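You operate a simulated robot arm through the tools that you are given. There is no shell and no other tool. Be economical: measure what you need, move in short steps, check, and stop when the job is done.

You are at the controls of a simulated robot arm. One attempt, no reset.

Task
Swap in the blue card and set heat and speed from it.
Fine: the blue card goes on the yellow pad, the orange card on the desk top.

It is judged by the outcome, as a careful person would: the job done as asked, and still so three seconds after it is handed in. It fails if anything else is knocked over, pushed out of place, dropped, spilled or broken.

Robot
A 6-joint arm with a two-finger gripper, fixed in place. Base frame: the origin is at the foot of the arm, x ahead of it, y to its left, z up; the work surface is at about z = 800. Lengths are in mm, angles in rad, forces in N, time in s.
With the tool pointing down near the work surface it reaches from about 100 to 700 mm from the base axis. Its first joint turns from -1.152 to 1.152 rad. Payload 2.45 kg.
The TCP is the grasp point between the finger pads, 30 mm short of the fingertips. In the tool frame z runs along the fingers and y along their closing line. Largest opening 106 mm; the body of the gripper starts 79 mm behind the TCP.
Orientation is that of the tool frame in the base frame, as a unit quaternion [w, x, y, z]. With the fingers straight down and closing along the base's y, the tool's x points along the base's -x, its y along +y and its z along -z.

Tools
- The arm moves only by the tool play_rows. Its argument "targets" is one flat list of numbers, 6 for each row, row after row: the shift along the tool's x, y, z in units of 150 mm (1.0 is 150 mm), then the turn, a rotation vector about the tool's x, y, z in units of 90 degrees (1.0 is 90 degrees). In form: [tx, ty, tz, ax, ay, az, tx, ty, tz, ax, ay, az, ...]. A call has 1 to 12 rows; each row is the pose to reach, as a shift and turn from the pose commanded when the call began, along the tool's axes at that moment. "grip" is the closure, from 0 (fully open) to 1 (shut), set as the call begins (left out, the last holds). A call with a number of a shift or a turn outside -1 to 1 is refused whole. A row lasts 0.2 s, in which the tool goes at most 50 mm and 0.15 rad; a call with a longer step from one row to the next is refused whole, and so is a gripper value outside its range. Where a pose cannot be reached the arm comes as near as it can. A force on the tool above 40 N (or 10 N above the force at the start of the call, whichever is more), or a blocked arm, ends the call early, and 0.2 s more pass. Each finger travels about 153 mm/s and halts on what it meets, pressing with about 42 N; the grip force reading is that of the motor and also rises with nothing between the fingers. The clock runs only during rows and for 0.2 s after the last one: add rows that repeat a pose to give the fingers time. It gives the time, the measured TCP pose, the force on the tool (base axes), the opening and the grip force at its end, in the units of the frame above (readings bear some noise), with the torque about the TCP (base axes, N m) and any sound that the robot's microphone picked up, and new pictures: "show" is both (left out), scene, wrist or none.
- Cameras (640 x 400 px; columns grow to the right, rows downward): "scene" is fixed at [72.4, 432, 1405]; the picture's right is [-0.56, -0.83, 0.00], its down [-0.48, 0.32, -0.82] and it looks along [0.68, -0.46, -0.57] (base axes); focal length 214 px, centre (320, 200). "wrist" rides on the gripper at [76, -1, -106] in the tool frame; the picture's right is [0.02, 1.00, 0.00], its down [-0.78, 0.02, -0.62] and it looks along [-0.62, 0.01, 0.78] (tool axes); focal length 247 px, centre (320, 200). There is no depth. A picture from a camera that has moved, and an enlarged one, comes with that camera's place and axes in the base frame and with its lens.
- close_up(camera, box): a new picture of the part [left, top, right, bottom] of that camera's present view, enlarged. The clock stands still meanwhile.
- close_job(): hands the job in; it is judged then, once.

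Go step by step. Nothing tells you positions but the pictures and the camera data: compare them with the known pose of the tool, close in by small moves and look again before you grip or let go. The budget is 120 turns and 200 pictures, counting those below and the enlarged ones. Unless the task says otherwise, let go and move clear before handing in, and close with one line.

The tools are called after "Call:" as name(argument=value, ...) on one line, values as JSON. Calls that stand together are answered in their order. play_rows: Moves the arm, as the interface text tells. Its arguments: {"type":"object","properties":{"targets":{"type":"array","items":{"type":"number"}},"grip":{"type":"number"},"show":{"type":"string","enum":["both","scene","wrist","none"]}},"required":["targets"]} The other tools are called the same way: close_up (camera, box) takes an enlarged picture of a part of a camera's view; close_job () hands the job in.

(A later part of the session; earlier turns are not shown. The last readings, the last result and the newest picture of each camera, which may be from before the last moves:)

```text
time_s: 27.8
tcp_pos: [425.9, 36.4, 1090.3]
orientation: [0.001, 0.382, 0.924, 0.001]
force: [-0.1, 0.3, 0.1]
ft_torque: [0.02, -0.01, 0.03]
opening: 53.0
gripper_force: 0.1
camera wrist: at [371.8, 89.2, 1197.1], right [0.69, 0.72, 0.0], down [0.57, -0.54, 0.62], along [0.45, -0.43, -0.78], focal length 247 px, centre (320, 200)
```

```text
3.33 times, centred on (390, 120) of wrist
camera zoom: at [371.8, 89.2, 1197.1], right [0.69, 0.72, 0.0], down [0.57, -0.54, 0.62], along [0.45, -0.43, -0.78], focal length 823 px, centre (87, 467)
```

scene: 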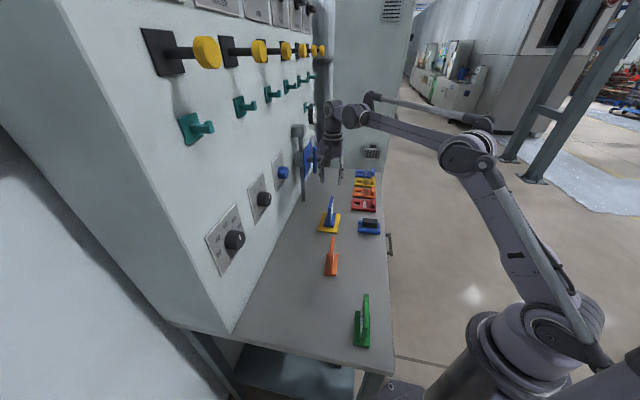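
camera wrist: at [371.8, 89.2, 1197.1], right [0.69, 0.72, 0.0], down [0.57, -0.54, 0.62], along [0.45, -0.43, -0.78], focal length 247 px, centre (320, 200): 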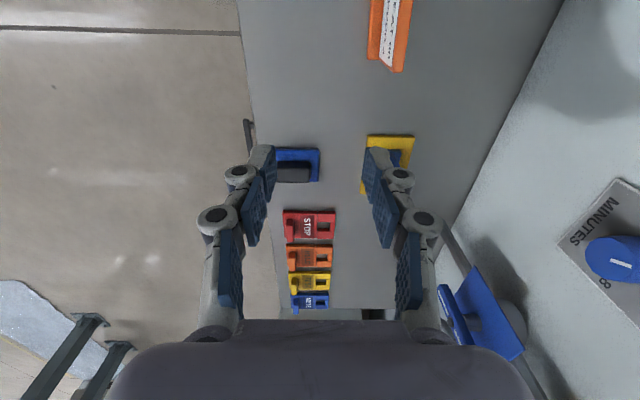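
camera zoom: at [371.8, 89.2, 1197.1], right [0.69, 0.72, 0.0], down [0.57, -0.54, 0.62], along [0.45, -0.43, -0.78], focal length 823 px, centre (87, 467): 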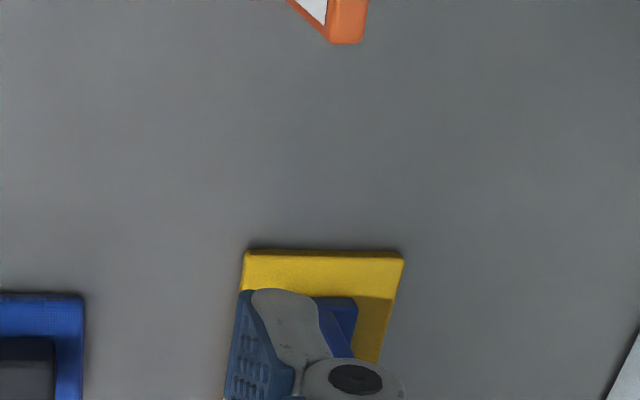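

A finger hides the card from here. I'll start rotating the tool toward horizontal, which also sweeps the camera past the card.

Call:
play_rows(targets=[0, 0.05, 0, -0.09, 0, 0, 0, 0.1, 0, -0.18, 0, 0, 0, 0.15, 0, -0.27, 0, 0, 0, 0.2, 0, -0.36, 0, 0, 0, 0.25, 0, -0.45, 0, 0, 0, 0.3, 0, -0.5, 0, 0, 0, 0.3, 0, -0.5, 0, 0])

```text
time_s: 29.4
tcp_pos: [460.1, 67.6, 1090.2]
orientation: [0.148, 0.353, 0.853, 0.355]
force: [0.6, -0.3, -0.3]
ft_torque: [-0.03, -0.04, 0.01]
opening: 52.8
gripper_force: 0.0
camera wrist: at [351.4, 67.3, 1164.3], right [0.48, 0.51, 0.71], down [0.25, -0.86, 0.45], along [0.84, -0.04, -0.54], focal length 247 px, centre (320, 200)
```

scene: 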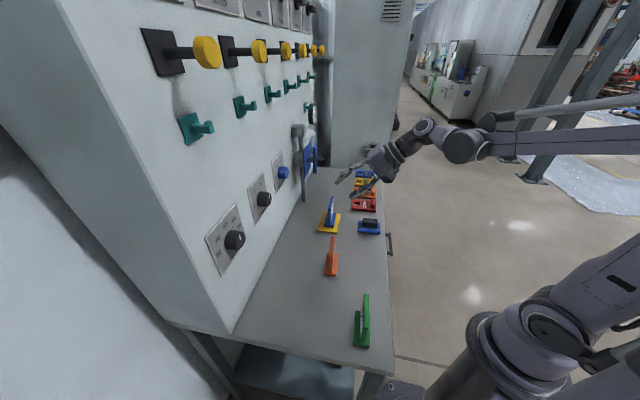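
wrist: 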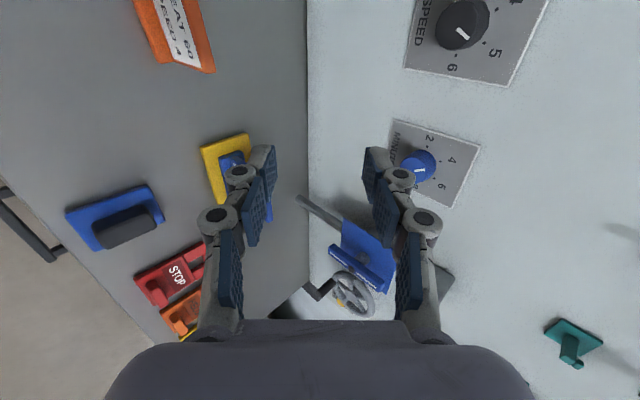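

The card is hidden behind the finger again. I'll try super-zooming the scene camera on its face.

Call:
close_up(camera="scene", box=[324, 194, 342, 228])

Call:
close_up(camera="wrist", box=[370, 0, 570, 220])

```text
11.76 times, centred on (333, 211) of scene
camera zoom: at [72.4, 432.0, 1405.0], right [-0.56, -0.83, 0.0], down [-0.48, 0.32, -0.82], along [0.68, -0.46, -0.57], focal length 2523 px, centre (167, 71)
```

zoom: 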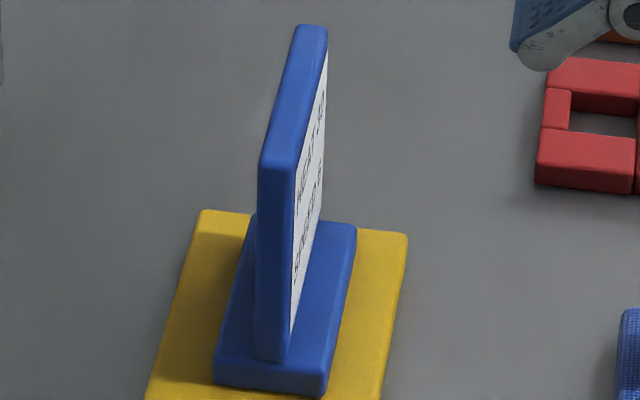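

```text
1.82 times, centred on (470, 110) of wrist
camera zoom: at [351.4, 67.3, 1164.3], right [0.48, 0.51, 0.71], down [0.25, -0.86, 0.45], along [0.84, -0.04, -0.54], focal length 449 px, centre (47, 364)
```

zoom: 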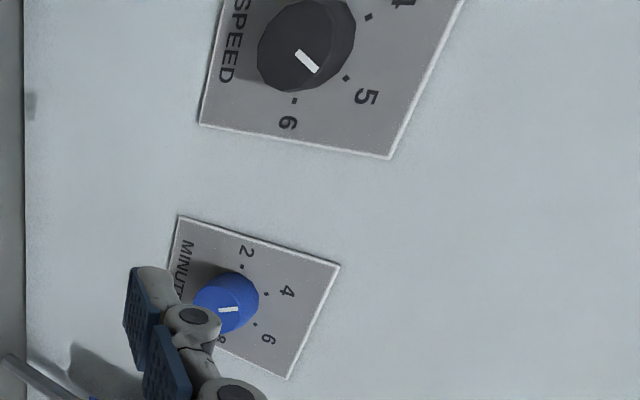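

Next I'll finish the rotation to horizontal while moving in front of the speed knob, with the gripper open.

Call:
play_rows(targets=[0.12, 0, 0, -0.09, 0, 0, 0.24, 0, 0, -0.18, 0, 0, 0.36, 0, 0, -0.27, 0, 0, 0.5, 0, 0, -0.36, 0, 0, 0.65, 0, 0, -0.45, 0, 0, 0.757, 0, 0, -0.5, 0, 0, 0.757, 0, 0, -0.5, 0, 0], grip=0.2)

```text
time_s: 31.0
tcp_pos: [379.3, 148.8, 1091.0]
orientation: [0.27, 0.271, 0.653, 0.654]
force: [-0.1, -0.3, -0.9]
ft_torque: [0.0, 0.02, -0.02]
opening: 84.5
gripper_force: 0.0
camera wrist: at [249.6, 126.8, 1088.8], right [-0.02, 0.01, 1.0], down [0.12, -0.99, 0.02], along [0.99, 0.12, 0.01], focal length 247 px, centre (320, 200)
```

scene: 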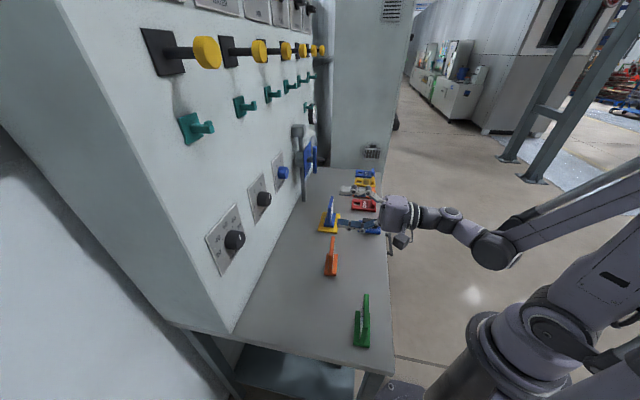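
wrist: 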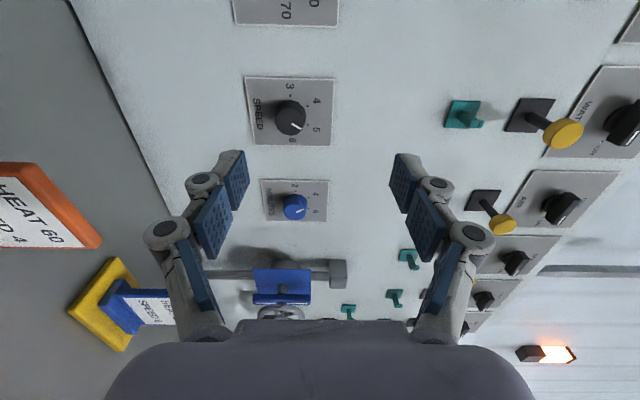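

Call:
close_up(camera="wrist", box=[90, 270, 190, 350])

Call:
close_up(camera="wrist", box=[220, 60, 360, 160])

```text
5.00 times, centred on (140, 310) of wrist
camera zoom: at [249.6, 126.8, 1088.8], right [-0.02, 0.01, 1.0], down [0.12, -0.99, 0.02], along [0.99, 0.12, 0.01], focal length 1235 px, centre (1220, -350)
```

zoom: 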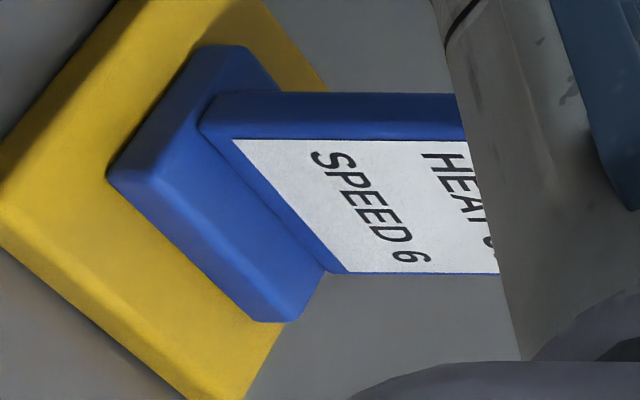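

```text
4.00 times, centred on (290, 110) of wrist
camera zoom: at [249.6, 126.8, 1088.8], right [-0.02, 0.01, 1.0], down [0.12, -0.99, 0.02], along [0.99, 0.12, 0.01], focal length 988 px, centre (440, 560)
```

zoom: 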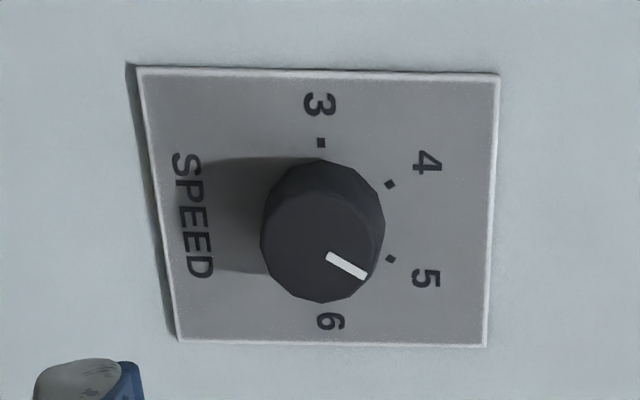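

The card reads SPEED 6, and the speed knob currently points at 5 (60° per step). A finger hides the heat value, so I'll close the gripper to uncover it.

Call:
play_rows(targets=[0, 0, 0, 0, 0, 0, 0, 0, 0, 0, 0, 0], grip=0.7, show="wrist")

Call:
close_up(camera="wrist", box=[90, 260, 210, 350])

```text
time_s: 31.6
tcp_pos: [379.7, 147.2, 1090.4]
orientation: [0.271, 0.27, 0.653, 0.654]
force: [0.5, 1.2, -0.3]
ft_torque: [-0.01, 0.03, 0.0]
opening: 32.0
gripper_force: 0.1
camera wrist: at [249.8, 126.6, 1088.9], right [-0.02, 0.01, 1.0], down [0.12, -0.99, 0.02], along [0.99, 0.12, 0.01], focal length 247 px, centre (320, 200)
```

wrist: 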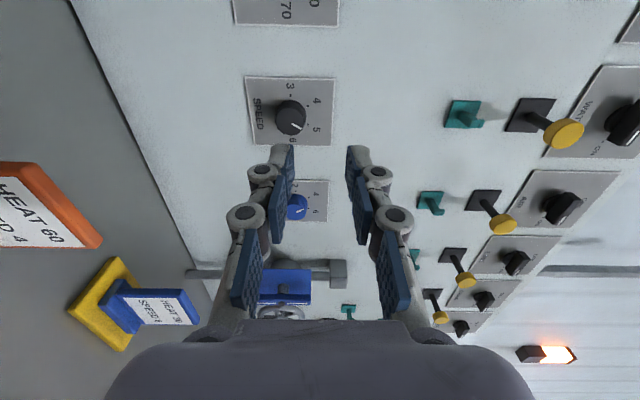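

```text
4.44 times, centred on (150, 305) of wrist
camera zoom: at [249.8, 126.6, 1088.9], right [-0.02, 0.01, 1.0], down [0.12, -0.99, 0.02], along [0.99, 0.12, 0.01], focal length 1098 px, centre (1076, -267)
```

zoom: 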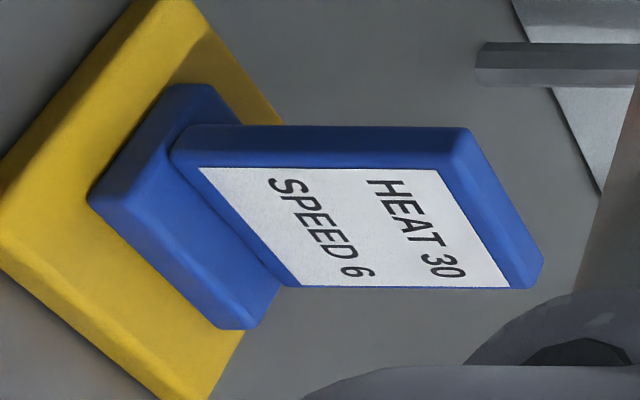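

The card reads HEAT 30, SPEED 6. I put the speed dial at about (590, 288, 1050), so I'll line up with its axis and approach partway.

Call:
play_rows(targets=[-0.11, -0.093, 0.13, 0, 0, 0, -0.22, -0.187, 0.26, 0, 0, 0, -0.32, -0.28, 0.4, 0, 0, 0, -0.32, -0.28, 0.4, 0, 0, 0], grip=0.2)

Call:
close_up(camera="scene", box=[230, 140, 330, 240])

```text
time_s: 32.6
tcp_pos: [454.4, 154.8, 1048.8]
orientation: [0.27, 0.27, 0.654, 0.653]
force: [-0.4, -0.1, -1.5]
ft_torque: [0.02, 0.01, 0.0]
opening: 84.9
gripper_force: 0.0
camera wrist: at [326.0, 133.6, 1047.2], right [-0.02, 0.01, 1.0], down [0.12, -0.99, 0.02], along [0.99, 0.12, 0.01], focal length 247 px, centre (320, 200)
```

scene: 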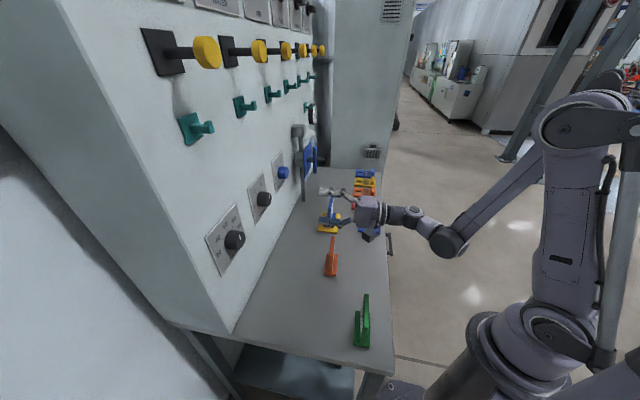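
wrist: 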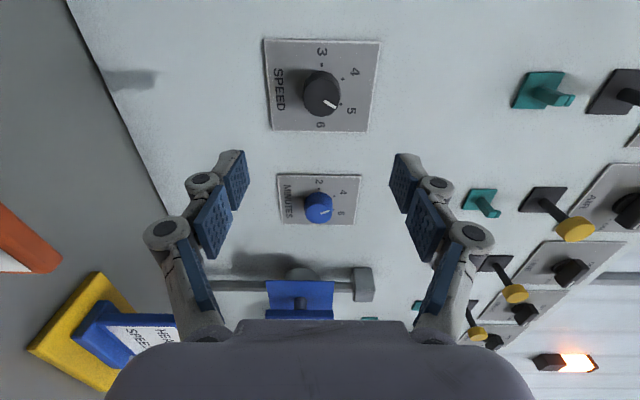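

```text
4.00 times, centred on (280, 190) of scene
camera zoom: at [72.4, 432.0, 1405.0], right [-0.56, -0.83, 0.0], down [-0.48, 0.32, -0.82], along [0.68, -0.46, -0.57], focal length 858 px, centre (480, 240)
```

zoom: 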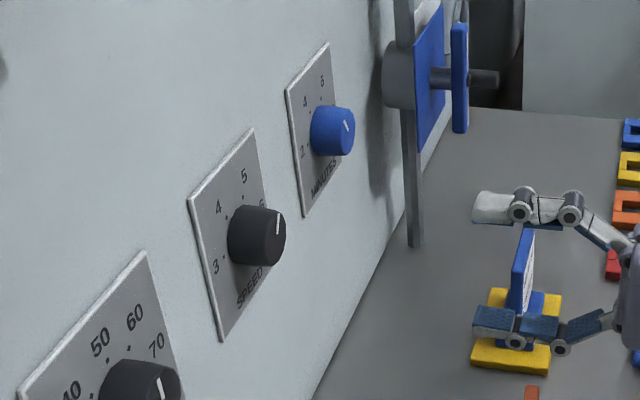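

Aligned with the dial axis (t≈211, z≈1048). I'll advance to bring the fingertips near the knob face and then check.

Call:
play_rows(targets=[0, 0, 0.2, 0, 0, 0, 0, 0, 0.4, 0, 0, 0, 0, 0, 0.58, 0, 0, 0, 0, 0, 0.58, 0, 0, 0], grip=0.25)

Call:
close_up(camera="scene", box=[230, 140, 330, 240])

Call:
close_up(camera="wrist", box=[200, 60, 440, 220])

```text
time_s: 33.6
tcp_pos: [516.9, 218.8, 1047.4]
orientation: [0.271, 0.271, 0.653, 0.654]
force: [0.6, -0.1, 0.3]
ft_torque: [0.0, 0.0, 0.0]
opening: 79.5
gripper_force: 0.1
camera wrist: at [387.2, 197.4, 1046.3], right [-0.02, 0.01, 1.0], down [0.12, -0.99, 0.02], along [0.99, 0.12, 0.01], focal length 247 px, centre (320, 200)
```

scene: 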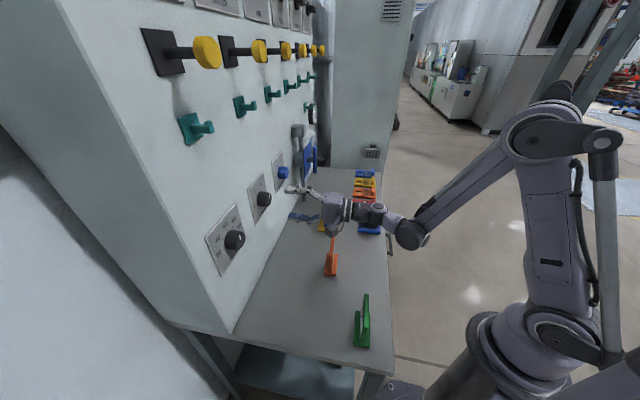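
wrist: 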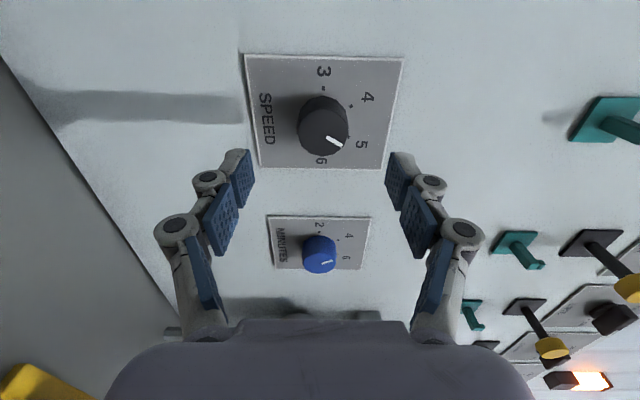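

```text
4.00 times, centred on (280, 190) of scene
camera zoom: at [72.4, 432.0, 1405.0], right [-0.56, -0.83, 0.0], down [-0.48, 0.32, -0.82], along [0.68, -0.46, -0.57], focal length 858 px, centre (480, 240)
```

zoom: 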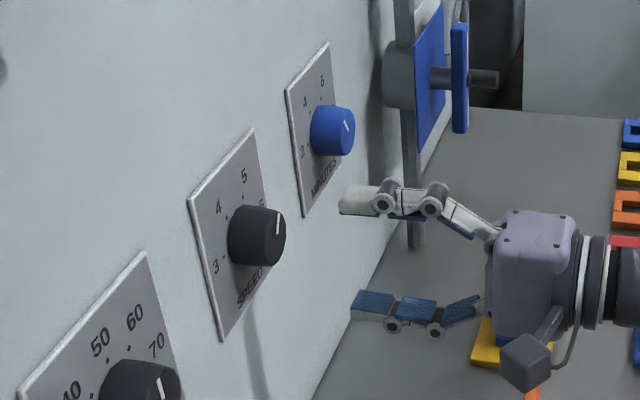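

```text
2.50 times, centred on (320, 140) of wrist
camera zoom: at [387.2, 197.4, 1046.3], right [-0.02, 0.01, 1.0], down [0.12, -0.99, 0.02], along [0.99, 0.12, 0.01], focal length 617 px, centre (320, 350)
```

zoom: 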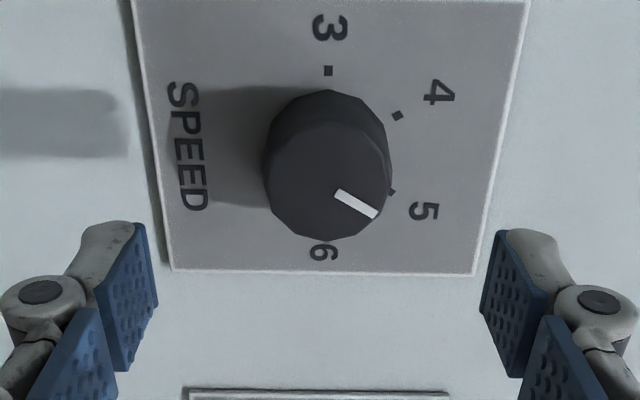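

The knob is about 35 mm wide, its front at n≈590, and it sits about 3 mm above my axis. I'll correct for that and advance around the knob.

Call:
play_rows(targets=[0, 0.02, 0, 0, 0, 0, 0, 0.02, 0.12, 0, 0, 0, 0, 0.02, 0.24, 0, 0, 0, 0, 0.02, 0.32, 0, 0, 0, 0, 0.02, 0.32, 0, 0, 0], grip=0.3, show="wrist")

Call:
close_up(camera="scene", box=[240, 150, 320, 230])

```text
time_s: 34.8
tcp_pos: [550.7, 254.2, 1051.9]
orientation: [0.27, 0.269, 0.653, 0.655]
force: [-0.5, 1.0, 0.2]
ft_torque: [0.02, 0.01, -0.02]
opening: 74.0
gripper_force: 0.0
camera wrist: at [421.2, 230.8, 1050.2], right [-0.02, 0.01, 1.0], down [0.12, -0.99, 0.02], along [0.99, 0.12, 0.01], focal length 247 px, centre (320, 200)
```

wrist: 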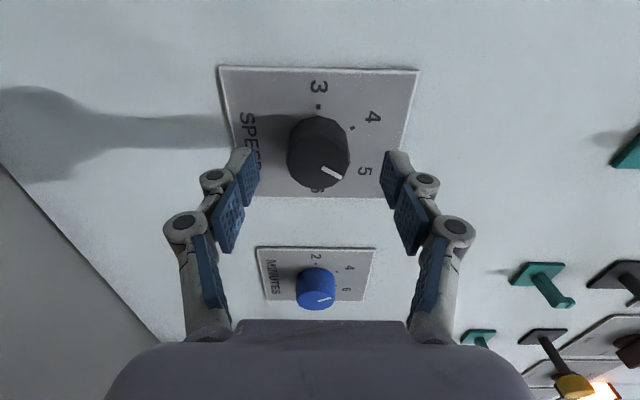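

```text
5.00 times, centred on (280, 190) of scene
camera zoom: at [72.4, 432.0, 1405.0], right [-0.56, -0.83, 0.0], down [-0.48, 0.32, -0.82], along [0.68, -0.46, -0.57], focal length 1072 px, centre (520, 250)
```

zoom: 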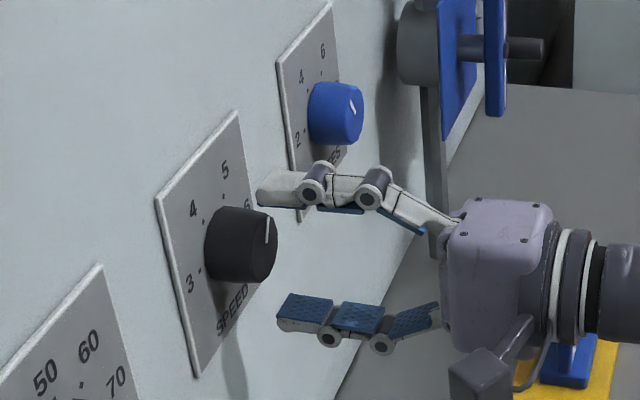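

The scene view shows the tips level with the knob face. I'll go about 15 mm further and close.

Call:
play_rows(targets=[0, 0, 0.05, 0, 0, 0, 0, 0, 0.1, 0, 0, 0, 0, 0, 0.1, 0, 0, 0], show="wrist")

Call:
close_up(camera="scene", box=[240, 150, 320, 230])

```text
time_s: 35.6
tcp_pos: [560.6, 262.4, 1050.5]
orientation: [0.271, 0.269, 0.653, 0.654]
force: [-0.2, 0.0, 0.1]
ft_torque: [0.02, 0.01, -0.02]
opening: 74.3
gripper_force: 0.2
camera wrist: at [432.0, 241.0, 1050.6], right [-0.02, 0.01, 1.0], down [0.12, -0.99, 0.02], along [0.99, 0.12, 0.01], focal length 247 px, centre (320, 200)
```

wrist: 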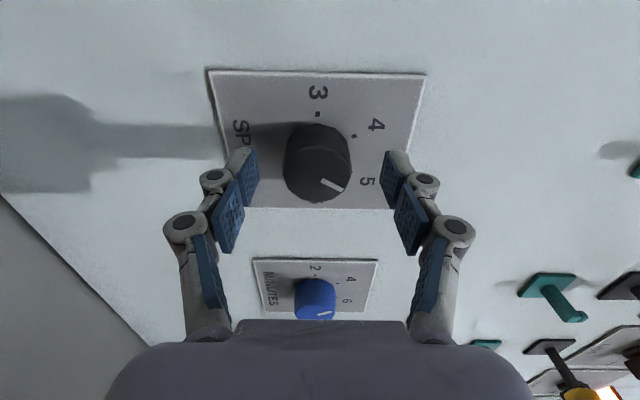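

```text
5.00 times, centred on (280, 190) of scene
camera zoom: at [72.4, 432.0, 1405.0], right [-0.56, -0.83, 0.0], down [-0.48, 0.32, -0.82], along [0.68, -0.46, -0.57], focal length 1072 px, centre (520, 250)
```

zoom: 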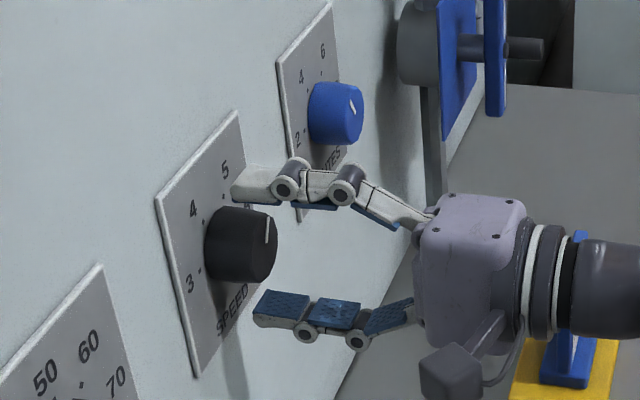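

The tips now overlap the knob by about 14 mm. I'll close on it.

Call:
play_rows(targets=[0, 0, 0.02, 0, 0, 0, 0, 0, 0.02, 0, 0, 0, 0, 0, 0.02, 0, 0, 0], grip=1, show="wrist")

Call:
close_up(camera="wrist", box=[220, 60, 420, 220])

```text
time_s: 36.1
tcp_pos: [560.9, 263.1, 1051.1]
orientation: [0.272, 0.269, 0.655, 0.651]
force: [-0.1, -0.5, -3.2]
ft_torque: [0.01, 0.0, 0.27]
opening: 43.3
gripper_force: 44.7
stopped in row 2: the force on the tool passed its limit at 44 N (the readings are from after the stop); the commanded pose is now the measured one
camera wrist: at [432.6, 241.7, 1048.9], right [-0.02, 0.02, 1.0], down [0.11, -0.99, 0.02], along [0.99, 0.11, 0.01], focal length 247 px, centre (320, 200)
```

wrist: 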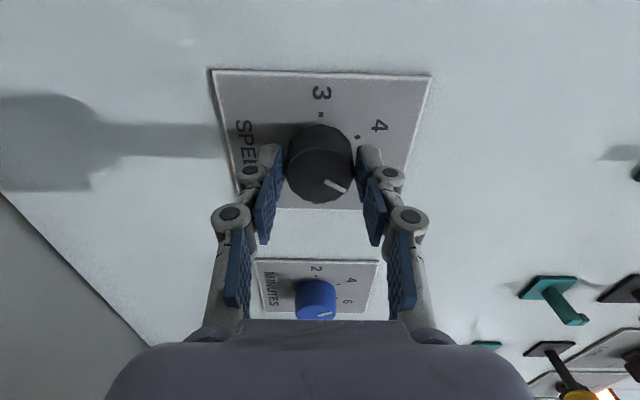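

```text
2.50 times, centred on (320, 140) of wrist
camera zoom: at [432.6, 241.7, 1048.9], right [-0.02, 0.02, 1.0], down [0.11, -0.99, 0.02], along [0.99, 0.11, 0.01], focal length 617 px, centre (320, 350)
```

zoom: 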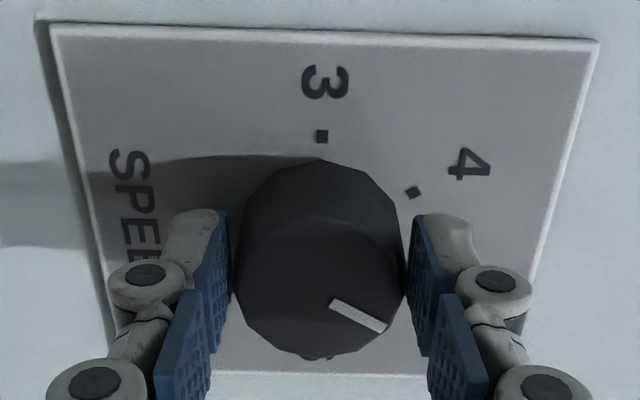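

The fingers met the knob at about a 43 mm opening. I'll let the grip settle and check.

Call:
play_rows(targets=[0, 0, 0, 0, 0, 0, 0, 0, 0, 0, 0, 0], grip=1, show="none")

```text
time_s: 36.7
tcp_pos: [561.6, 262.4, 1049.4]
orientation: [0.272, 0.269, 0.655, 0.652]
force: [-1.6, -2.8, -5.8]
ft_torque: [-0.11, 0.1, -0.05]
opening: 43.2
gripper_force: 45.0
```

It's firmly gripped with a small side load. I'll try turning clockwise by 18°.

Call:
play_rows(targets=[0, 0, 0, 0, 0, 0.07, 0, 0, 0, 0, 0, 0.14, 0, 0, 0, 0, 0, 0.2, 0, 0, 0, 0, 0, 0.2], show="wrist")

Call:
close_up(camera="wrist", box=[220, 60, 420, 220])

```text
time_s: 37.7
tcp_pos: [562.2, 263.1, 1050.9]
orientation: [0.165, 0.37, 0.604, 0.687]
force: [-1.5, -4.4, 16.2]
ft_torque: [0.36, -0.38, 0.07]
opening: 43.5
gripper_force: 45.1
camera wrist: at [434.9, 239.5, 1073.6], right [0.2, -0.2, 0.96], down [0.09, -0.97, -0.22], along [0.97, 0.13, -0.18], focal length 247 px, centre (320, 200)
```

wrist: 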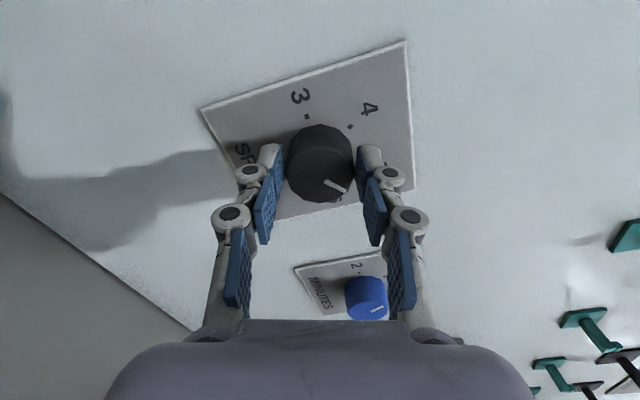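

```text
2.50 times, centred on (320, 140) of wrist
camera zoom: at [434.9, 239.5, 1073.6], right [0.2, -0.2, 0.96], down [0.09, -0.97, -0.22], along [0.97, 0.13, -0.18], focal length 617 px, centre (320, 350)
```

zoom: 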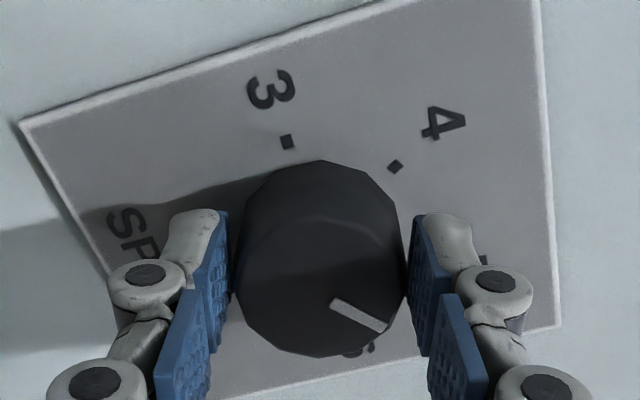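

The knob turns with the gripper. Continuing.

Call:
play_rows(targets=[0, 0, 0, 0, 0, 0.08, 0, 0, 0, 0, 0, 0.16, 0, 0, 0, 0, 0, 0.24, 0, 0, 0, 0, 0, 0.24], show="wrist")

```text
time_s: 38.6
tcp_pos: [562.2, 262.4, 1052.3]
orientation: [0.034, 0.477, 0.522, 0.706]
force: [-3.1, -2.6, 5.6]
ft_torque: [0.09, -0.17, 0.38]
opening: 42.9
gripper_force: 44.7
stopped in row 4: the force on the tool passed its limit at 40 N (the readings are from after the stop); the commanded pose is now the measured one
camera wrist: at [444.6, 230.0, 1100.0], right [0.44, -0.44, 0.78], down [-0.01, -0.87, -0.49], along [0.9, 0.21, -0.39], focal length 247 px, centre (320, 200)
```

wrist: 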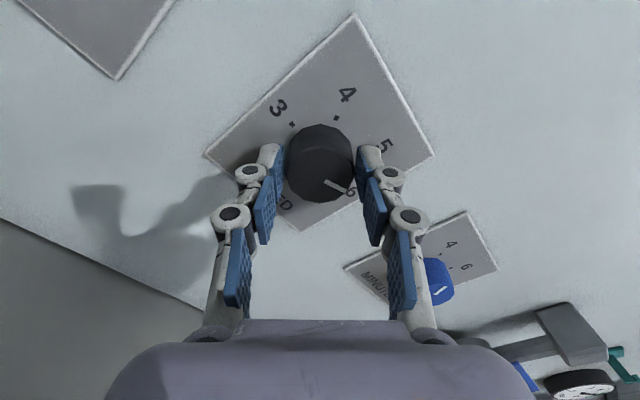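

40° done, with the side force coming from a slight off-axis grip. I'll continue the remaining 20° in small calls.

Call:
play_rows(targets=[0, 0, 0, 0, 0, 0.05, 0, 0, 0, 0, 0, 0.11, 0, 0, 0, 0, 0, 0.11], show="none")

Call:
play_rows(targets=[0, 0, 0, 0, 0, 0.05, 0, 0, 0, 0, 0, 0.1, 0, 0, 0, 0, 0, 0.1], show="wrist")

Call:
close_up(camera="wrist", box=[220, 60, 420, 220])

Call:
close_up(camera="scene", box=[240, 160, 300, 220])

```text
time_s: 39.4
tcp_pos: [562.6, 262.6, 1052.4]
orientation: [-0.028, 0.521, 0.478, 0.707]
force: [-0.5, -1.3, 29.0]
ft_torque: [0.47, -0.56, -0.2]
opening: 43.2
gripper_force: 45.2
```

```text
time_s: 40.1
tcp_pos: [563.2, 261.4, 1052.4]
orientation: [-0.082, 0.556, 0.435, 0.703]
force: [-3.7, -3.2, 7.3]
ft_torque: [-0.13, -0.44, 0.2]
opening: 43.4
gripper_force: 45.1
stopped in row 3: the force on the tool passed its limit at 41 N (the readings are from after the stop); the commanded pose is now the measured one
camera wrist: at [458.4, 216.1, 1116.7], right [0.59, -0.6, 0.54], down [-0.14, -0.74, -0.66], along [0.79, 0.31, -0.52], focal length 247 px, centre (320, 200)
```

wrist: 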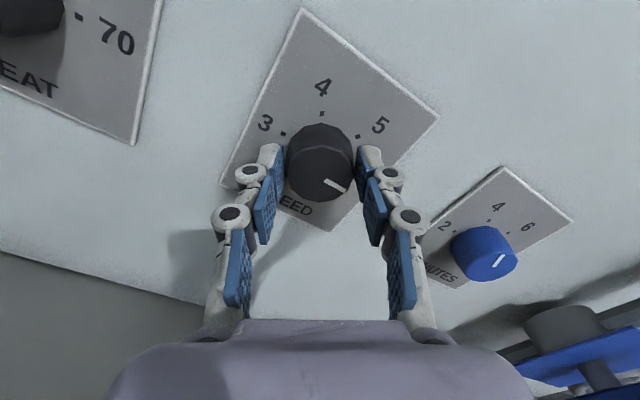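

```text
2.50 times, centred on (320, 140) of wrist
camera zoom: at [458.4, 216.1, 1116.7], right [0.59, -0.6, 0.54], down [-0.14, -0.74, -0.66], along [0.79, 0.31, -0.52], focal length 617 px, centre (320, 350)
```

zoom: 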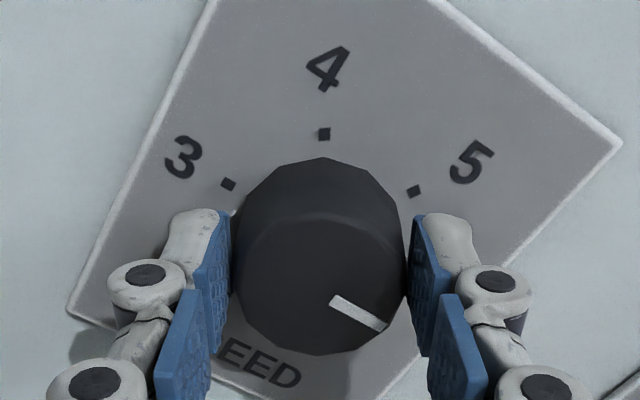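

```text
6.67 times, centred on (270, 190) of scene
camera zoom: at [72.2, 431.8, 1405.0], right [-0.56, -0.83, 0.0], down [-0.48, 0.32, -0.82], along [0.68, -0.46, -0.57], focal length 1430 px, centre (653, 267)
```

zoom: 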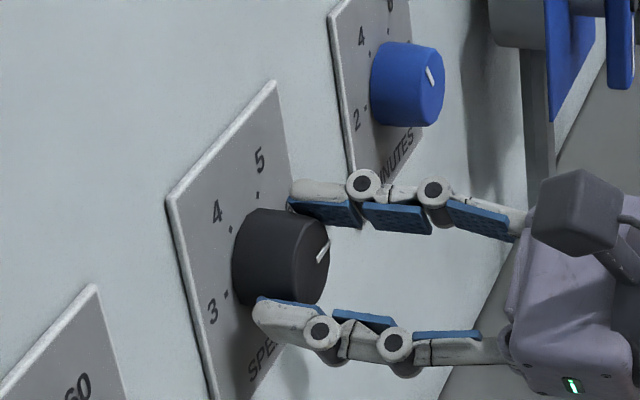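

The knob has turned about 59°, so it should be at 6. I'll release, back off and verify.

Call:
play_rows(targets=[0, 0, 0, 0, 0, 0, 0, 0, 0, 0, 0, 0, 0, 0, -0.2, 0, 0, 0, 0, 0, -0.5, 0, 0, 0, 0, 0, -0.5, 0, 0, 0], grip=0.3, show="wrist")

Call:
close_up(camera="wrist", box=[220, 60, 420, 220])

Call:
close_up(camera="scene", box=[240, 160, 300, 220])

```text
time_s: 41.4
tcp_pos: [508.9, 208.0, 1052.2]
orientation: [-0.081, 0.556, 0.436, 0.703]
force: [-0.5, 0.2, 0.0]
ft_torque: [0.02, 0.01, 0.05]
opening: 74.4
gripper_force: 0.0
camera wrist: at [404.6, 161.7, 1116.6], right [0.59, -0.6, 0.54], down [-0.14, -0.74, -0.66], along [0.79, 0.31, -0.52], focal length 247 px, centre (320, 200)
```

wrist: 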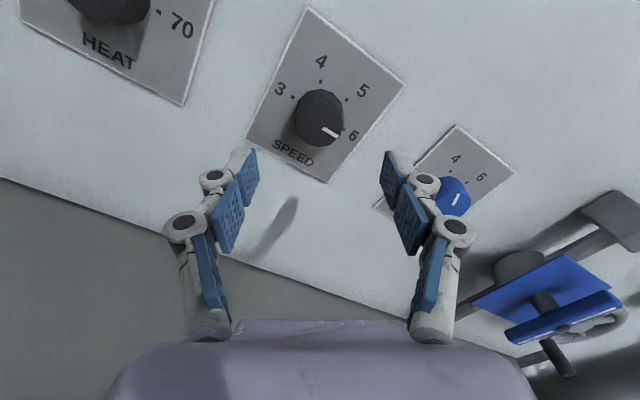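

```text
2.50 times, centred on (320, 140) of wrist
camera zoom: at [404.6, 161.7, 1116.6], right [0.59, -0.6, 0.54], down [-0.14, -0.74, -0.66], along [0.79, 0.31, -0.52], focal length 617 px, centre (320, 350)
```

zoom: 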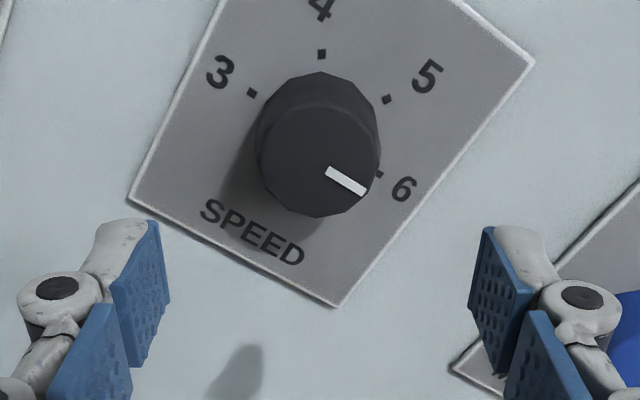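

```text
6.67 times, centred on (270, 190) of scene
camera zoom: at [72.4, 432.0, 1405.0], right [-0.56, -0.83, 0.0], down [-0.48, 0.32, -0.82], along [0.68, -0.46, -0.57], focal length 1430 px, centre (653, 267)
```

zoom: 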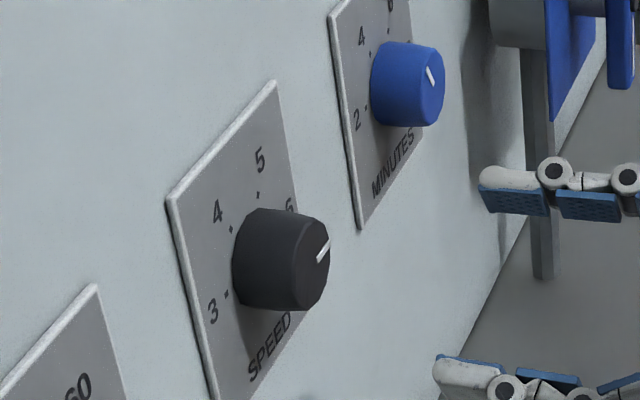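

Speed reads 6, about 3° short of the mark at most. Next I'll turn the wrist back and move along the panel to the heat knob.

Call:
play_rows(targets=[0, 0, -0.13, 0, 0, -0.07, 0.09, -0.15, -0.13, 0, 0, -0.15, 0.18, -0.3, -0.13, 0, 0, -0.23, 0.27, -0.45, -0.13, 0, 0, -0.31, 0.36, -0.6, -0.13, 0, 0, -0.39, 0.45, -0.75, -0.13, 0, 0, -0.47, 0.54, -0.897, -0.13, 0, 0, -0.56, 0.54, -0.897, -0.13, 0, 0, -0.65, 0.54, -0.897, -0.13, 0, 0, -0.65])

Call:
close_up(camera="scene", box=[200, 160, 300, 290])

```text
time_s: 43.4
tcp_pos: [386.8, 307.1, 1053.8]
orientation: [0.272, 0.272, 0.653, 0.652]
force: [0.6, 0.3, 0.0]
ft_torque: [0.01, -0.02, -0.02]
opening: 74.3
gripper_force: 0.1
camera wrist: at [257.8, 287.2, 1052.5], right [-0.02, 0.01, 1.0], down [0.11, -0.99, 0.02], along [0.99, 0.11, 0.01], focal length 247 px, centre (320, 200)
```

scene: 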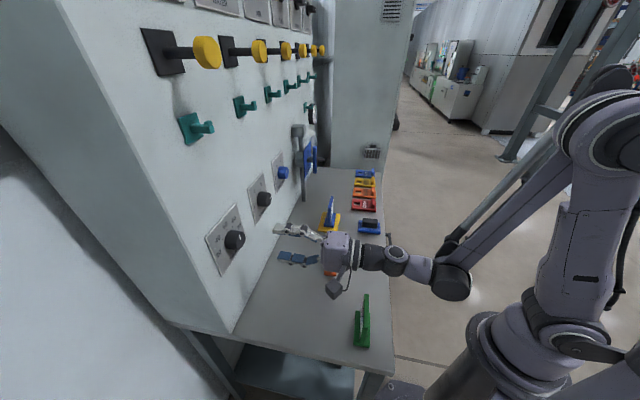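
wrist: 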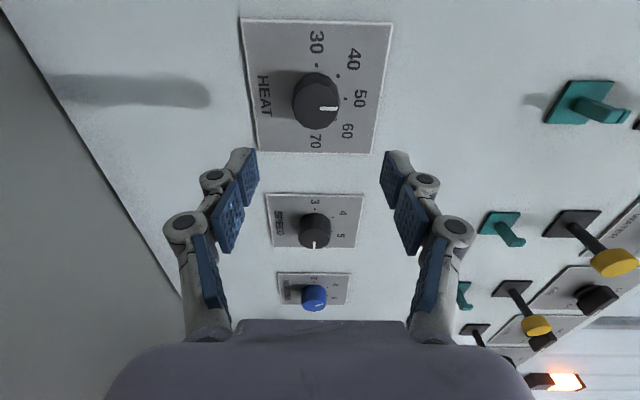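

```text
3.08 times, centred on (250, 225) of scene
camera zoom: at [72.4, 432.0, 1405.0], right [-0.56, -0.83, 0.0], down [-0.48, 0.32, -0.82], along [0.68, -0.46, -0.57], focal length 660 px, centre (535, 123)
```

zoom: 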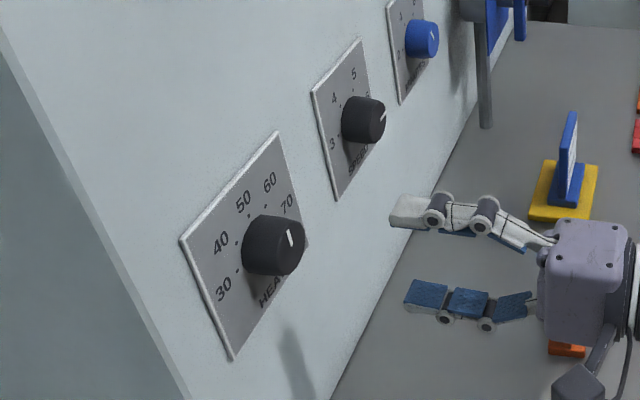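

Call:
close_up(camera="wrist", box=[230, 10, 410, 160])

Call:
close_up(camera="wrist", box=[260, 190, 370, 260])

```text
2.67 times, centred on (320, 85) of wrist
camera zoom: at [257.8, 287.2, 1052.5], right [-0.02, 0.01, 1.0], down [0.11, -0.99, 0.02], along [0.99, 0.11, 0.01], focal length 659 px, centre (320, 507)
```

zoom: 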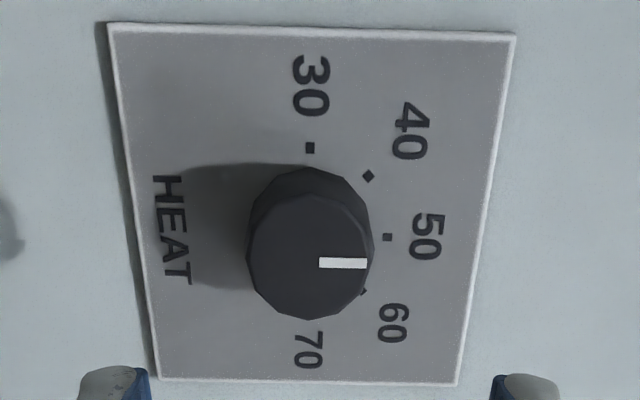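

```text
5.71 times, centred on (315, 225) of wrist
camera zoom: at [257.8, 287.2, 1052.5], right [-0.02, 0.01, 1.0], down [0.11, -0.99, 0.02], along [0.99, 0.11, 0.01], focal length 1411 px, centre (349, 57)
```

zoom: 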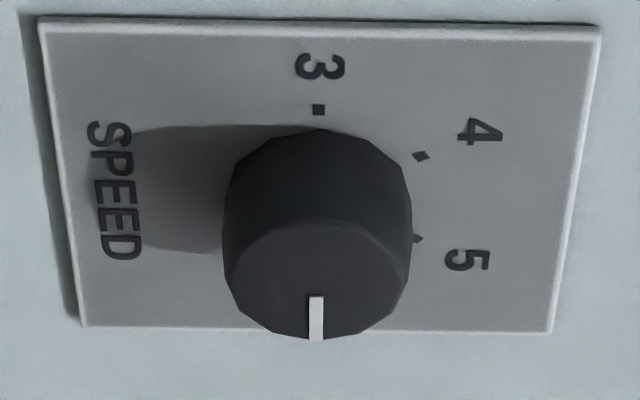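

Speed points exactly at 6. Heat is at 50 and needs to turn 90° counter-clockwise to 30, so I'll align, pre-rotate +50° and approach partway.

Call:
play_rows(targets=[0.029, -0.013, 0, 0, 0, 0.08, 0.029, -0.013, 0, 0, 0, 0.16, 0.029, -0.013, 0, 0, 0, 0.24, 0.029, -0.013, 0.05, 0, 0, 0.32, 0.029, -0.013, 0.15, 0, 0, 0.4, 0.029, -0.013, 0.25, 0, 0, 0.48, 0.029, -0.013, 0.33, 0, 0, 0.555, 0.029, -0.013, 0.4, 0, 0, 0.555, 0.029, -0.013, 0.4, 0, 0, 0.555])

Call:
close_up(camera="scene", box=[200, 190, 280, 270])

Call:
close_up(camera="wrist", box=[220, 60, 420, 220])

```text
time_s: 45.4
tcp_pos: [425.3, 351.5, 1049.6]
orientation: [-0.029, 0.523, 0.475, 0.707]
force: [0.2, -0.4, -0.3]
ft_torque: [-0.01, -0.01, 0.01]
opening: 74.2
gripper_force: 0.0
out of reach, approached as far as the arm can: row 1, 2, 3
camera wrist: at [314.7, 313.7, 1107.5], right [0.53, -0.54, 0.66], down [-0.08, -0.8, -0.59], along [0.84, 0.26, -0.47], focal length 247 px, centre (320, 200)
```

scene: 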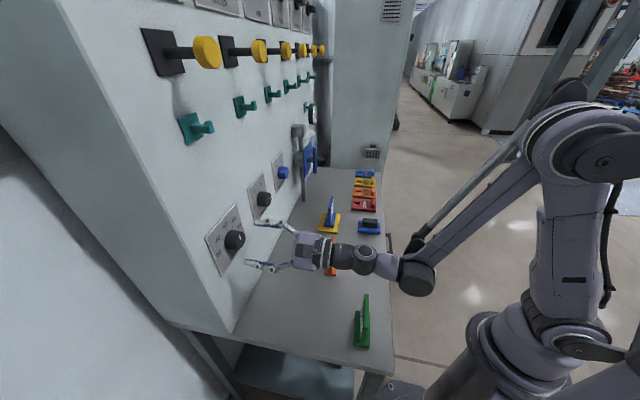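
wrist: 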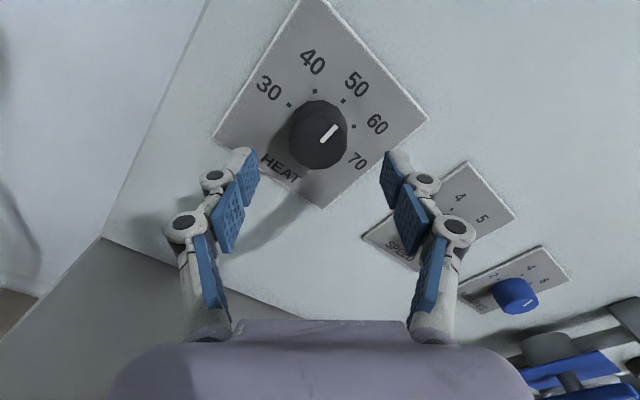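

```text
5.00 times, centred on (240, 230) of scene
camera zoom: at [72.4, 432.0, 1405.0], right [-0.56, -0.83, 0.0], down [-0.48, 0.32, -0.82], along [0.68, -0.46, -0.57], focal length 1072 px, centre (720, 50)
```

zoom: 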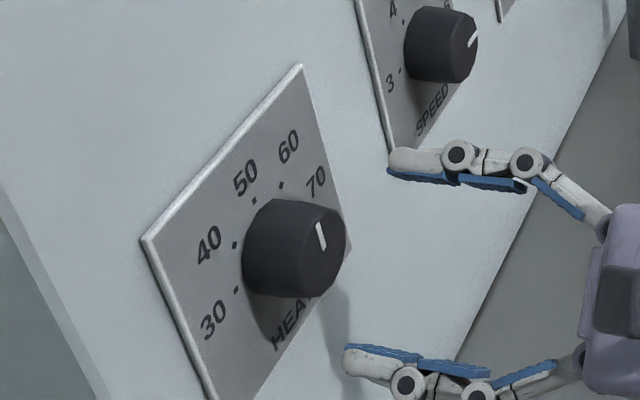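

```text
2.50 times, centred on (320, 140) of wrist
camera zoom: at [314.7, 313.7, 1107.5], right [0.53, -0.54, 0.66], down [-0.08, -0.8, -0.59], along [0.84, 0.26, -0.47], focal length 617 px, centre (320, 350)
```

zoom: 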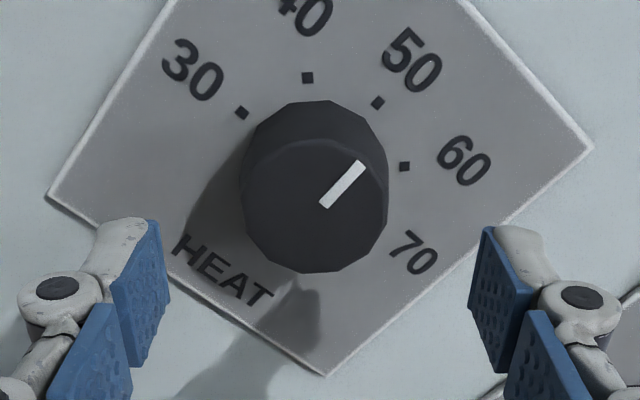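

Nearly centred on the heat knob (about 1.5 mm off). I'll correct, advance around the knob and check.

Call:
play_rows(targets=[0, -0.01, 0.08, 0, 0, 0, 0, -0.01, 0.15, 0, 0, 0, 0, -0.01, 0.21, 0, 0, 0, 0, -0.01, 0.21, 0, 0, 0], show="wrist")

Call:
close_up(camera="scene", box=[200, 190, 280, 270])

```text
time_s: 46.4
tcp_pos: [448.0, 374.6, 1048.3]
orientation: [-0.029, 0.523, 0.475, 0.708]
force: [-0.2, -0.5, -0.1]
ft_torque: [-0.02, 0.0, -0.02]
opening: 74.3
gripper_force: 0.0
camera wrist: at [336.8, 335.8, 1106.0], right [0.53, -0.54, 0.66], down [-0.08, -0.8, -0.59], along [0.85, 0.26, -0.47], focal length 247 px, centre (320, 200)
```

wrist: 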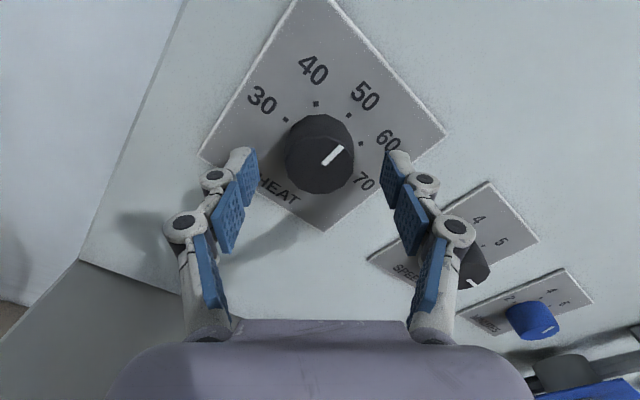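

```text
5.00 times, centred on (240, 230) of scene
camera zoom: at [72.4, 432.0, 1405.0], right [-0.56, -0.83, 0.0], down [-0.48, 0.32, -0.82], along [0.68, -0.46, -0.57], focal length 1072 px, centre (720, 50)
```

zoom: 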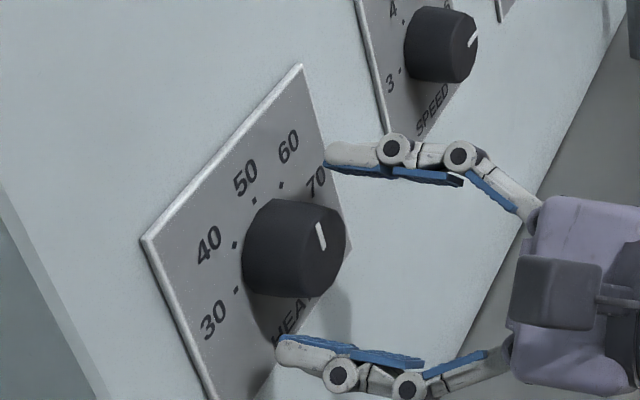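

The tips overlap the knob. I'll go 4 mm further and close.

Call:
play_rows(targets=[0, 0, 0.027, 0, 0, 0, 0, 0, 0.027, 0, 0, 0], show="none")

Call:
play_rows(targets=[0, 0, 0, 0, 0, 0, 0, 0, 0, 0, 0, 0], grip=1, show="none")

Call:
play_rows(targets=[0, 0, 0, 0, 0, 0, 0, 0, 0, 0, 0, 0], grip=1, show="wrist")

```text
time_s: 47.0
tcp_pos: [450.6, 376.6, 1047.6]
orientation: [-0.03, 0.522, 0.476, 0.707]
force: [-0.8, -0.6, 0.1]
ft_torque: [0.0, 0.0, -0.01]
opening: 74.2
gripper_force: 0.2
```

```text
time_s: 47.5
tcp_pos: [450.0, 377.9, 1047.8]
orientation: [-0.031, 0.522, 0.477, 0.707]
force: [-5.1, -1.9, -2.5]
ft_torque: [-0.06, -0.03, 0.16]
opening: 42.3
gripper_force: 45.3
```

```text
time_s: 48.1
tcp_pos: [448.9, 377.8, 1047.5]
orientation: [-0.031, 0.522, 0.476, 0.707]
force: [-8.2, -3.0, -4.7]
ft_torque: [-0.12, 0.05, 0.18]
opening: 42.4
gripper_force: 44.8
camera wrist: at [339.1, 338.4, 1105.6], right [0.53, -0.54, 0.66], down [-0.08, -0.8, -0.59], along [0.85, 0.26, -0.47], focal length 247 px, centre (320, 200)
```

wrist: 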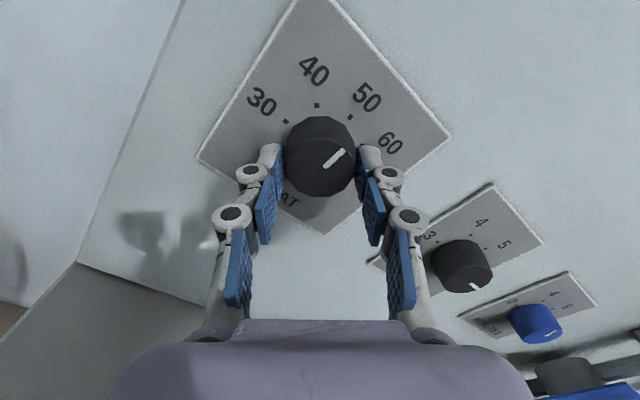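

Gripped. I'll turn counter-clockwise in short calls.

Call:
play_rows(targets=[0, 0, 0, 0, 0, -0.08, 0, 0, 0, 0, 0, -0.16, 0, 0, 0, 0, 0, -0.2, 0, 0, 0, 0, 0, -0.2], show="none")

Call:
play_rows(targets=[0, 0, 0, 0, 0, -0.07, 0, 0, 0, 0, 0, -0.15, 0, 0, 0, 0, 0, -0.15], show="wrist")

```text
time_s: 49.1
tcp_pos: [449.6, 377.2, 1047.7]
orientation: [0.083, 0.442, 0.551, 0.703]
force: [-0.2, -8.2, 23.9]
ft_torque: [0.63, -0.56, 0.07]
opening: 42.5
gripper_force: 45.6
```

```text
time_s: 49.7
tcp_pos: [451.1, 377.7, 1047.9]
orientation: [0.136, 0.4, 0.582, 0.695]
force: [-2.3, -6.1, 17.2]
ft_torque: [0.4, -0.3, 0.53]
opening: 42.1
gripper_force: 45.3
stopped in row 2: the force on the tool passed its limit at 44 N (the readings are from after the stop); the commanded pose is now the measured one
camera wrist: at [325.5, 352.7, 1077.5], right [0.26, -0.27, 0.93], down [0.06, -0.95, -0.3], along [0.96, 0.14, -0.23], focal length 247 px, centre (320, 200)
```

wrist: 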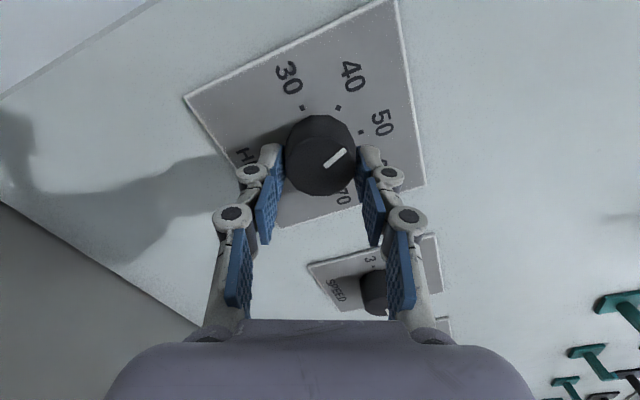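

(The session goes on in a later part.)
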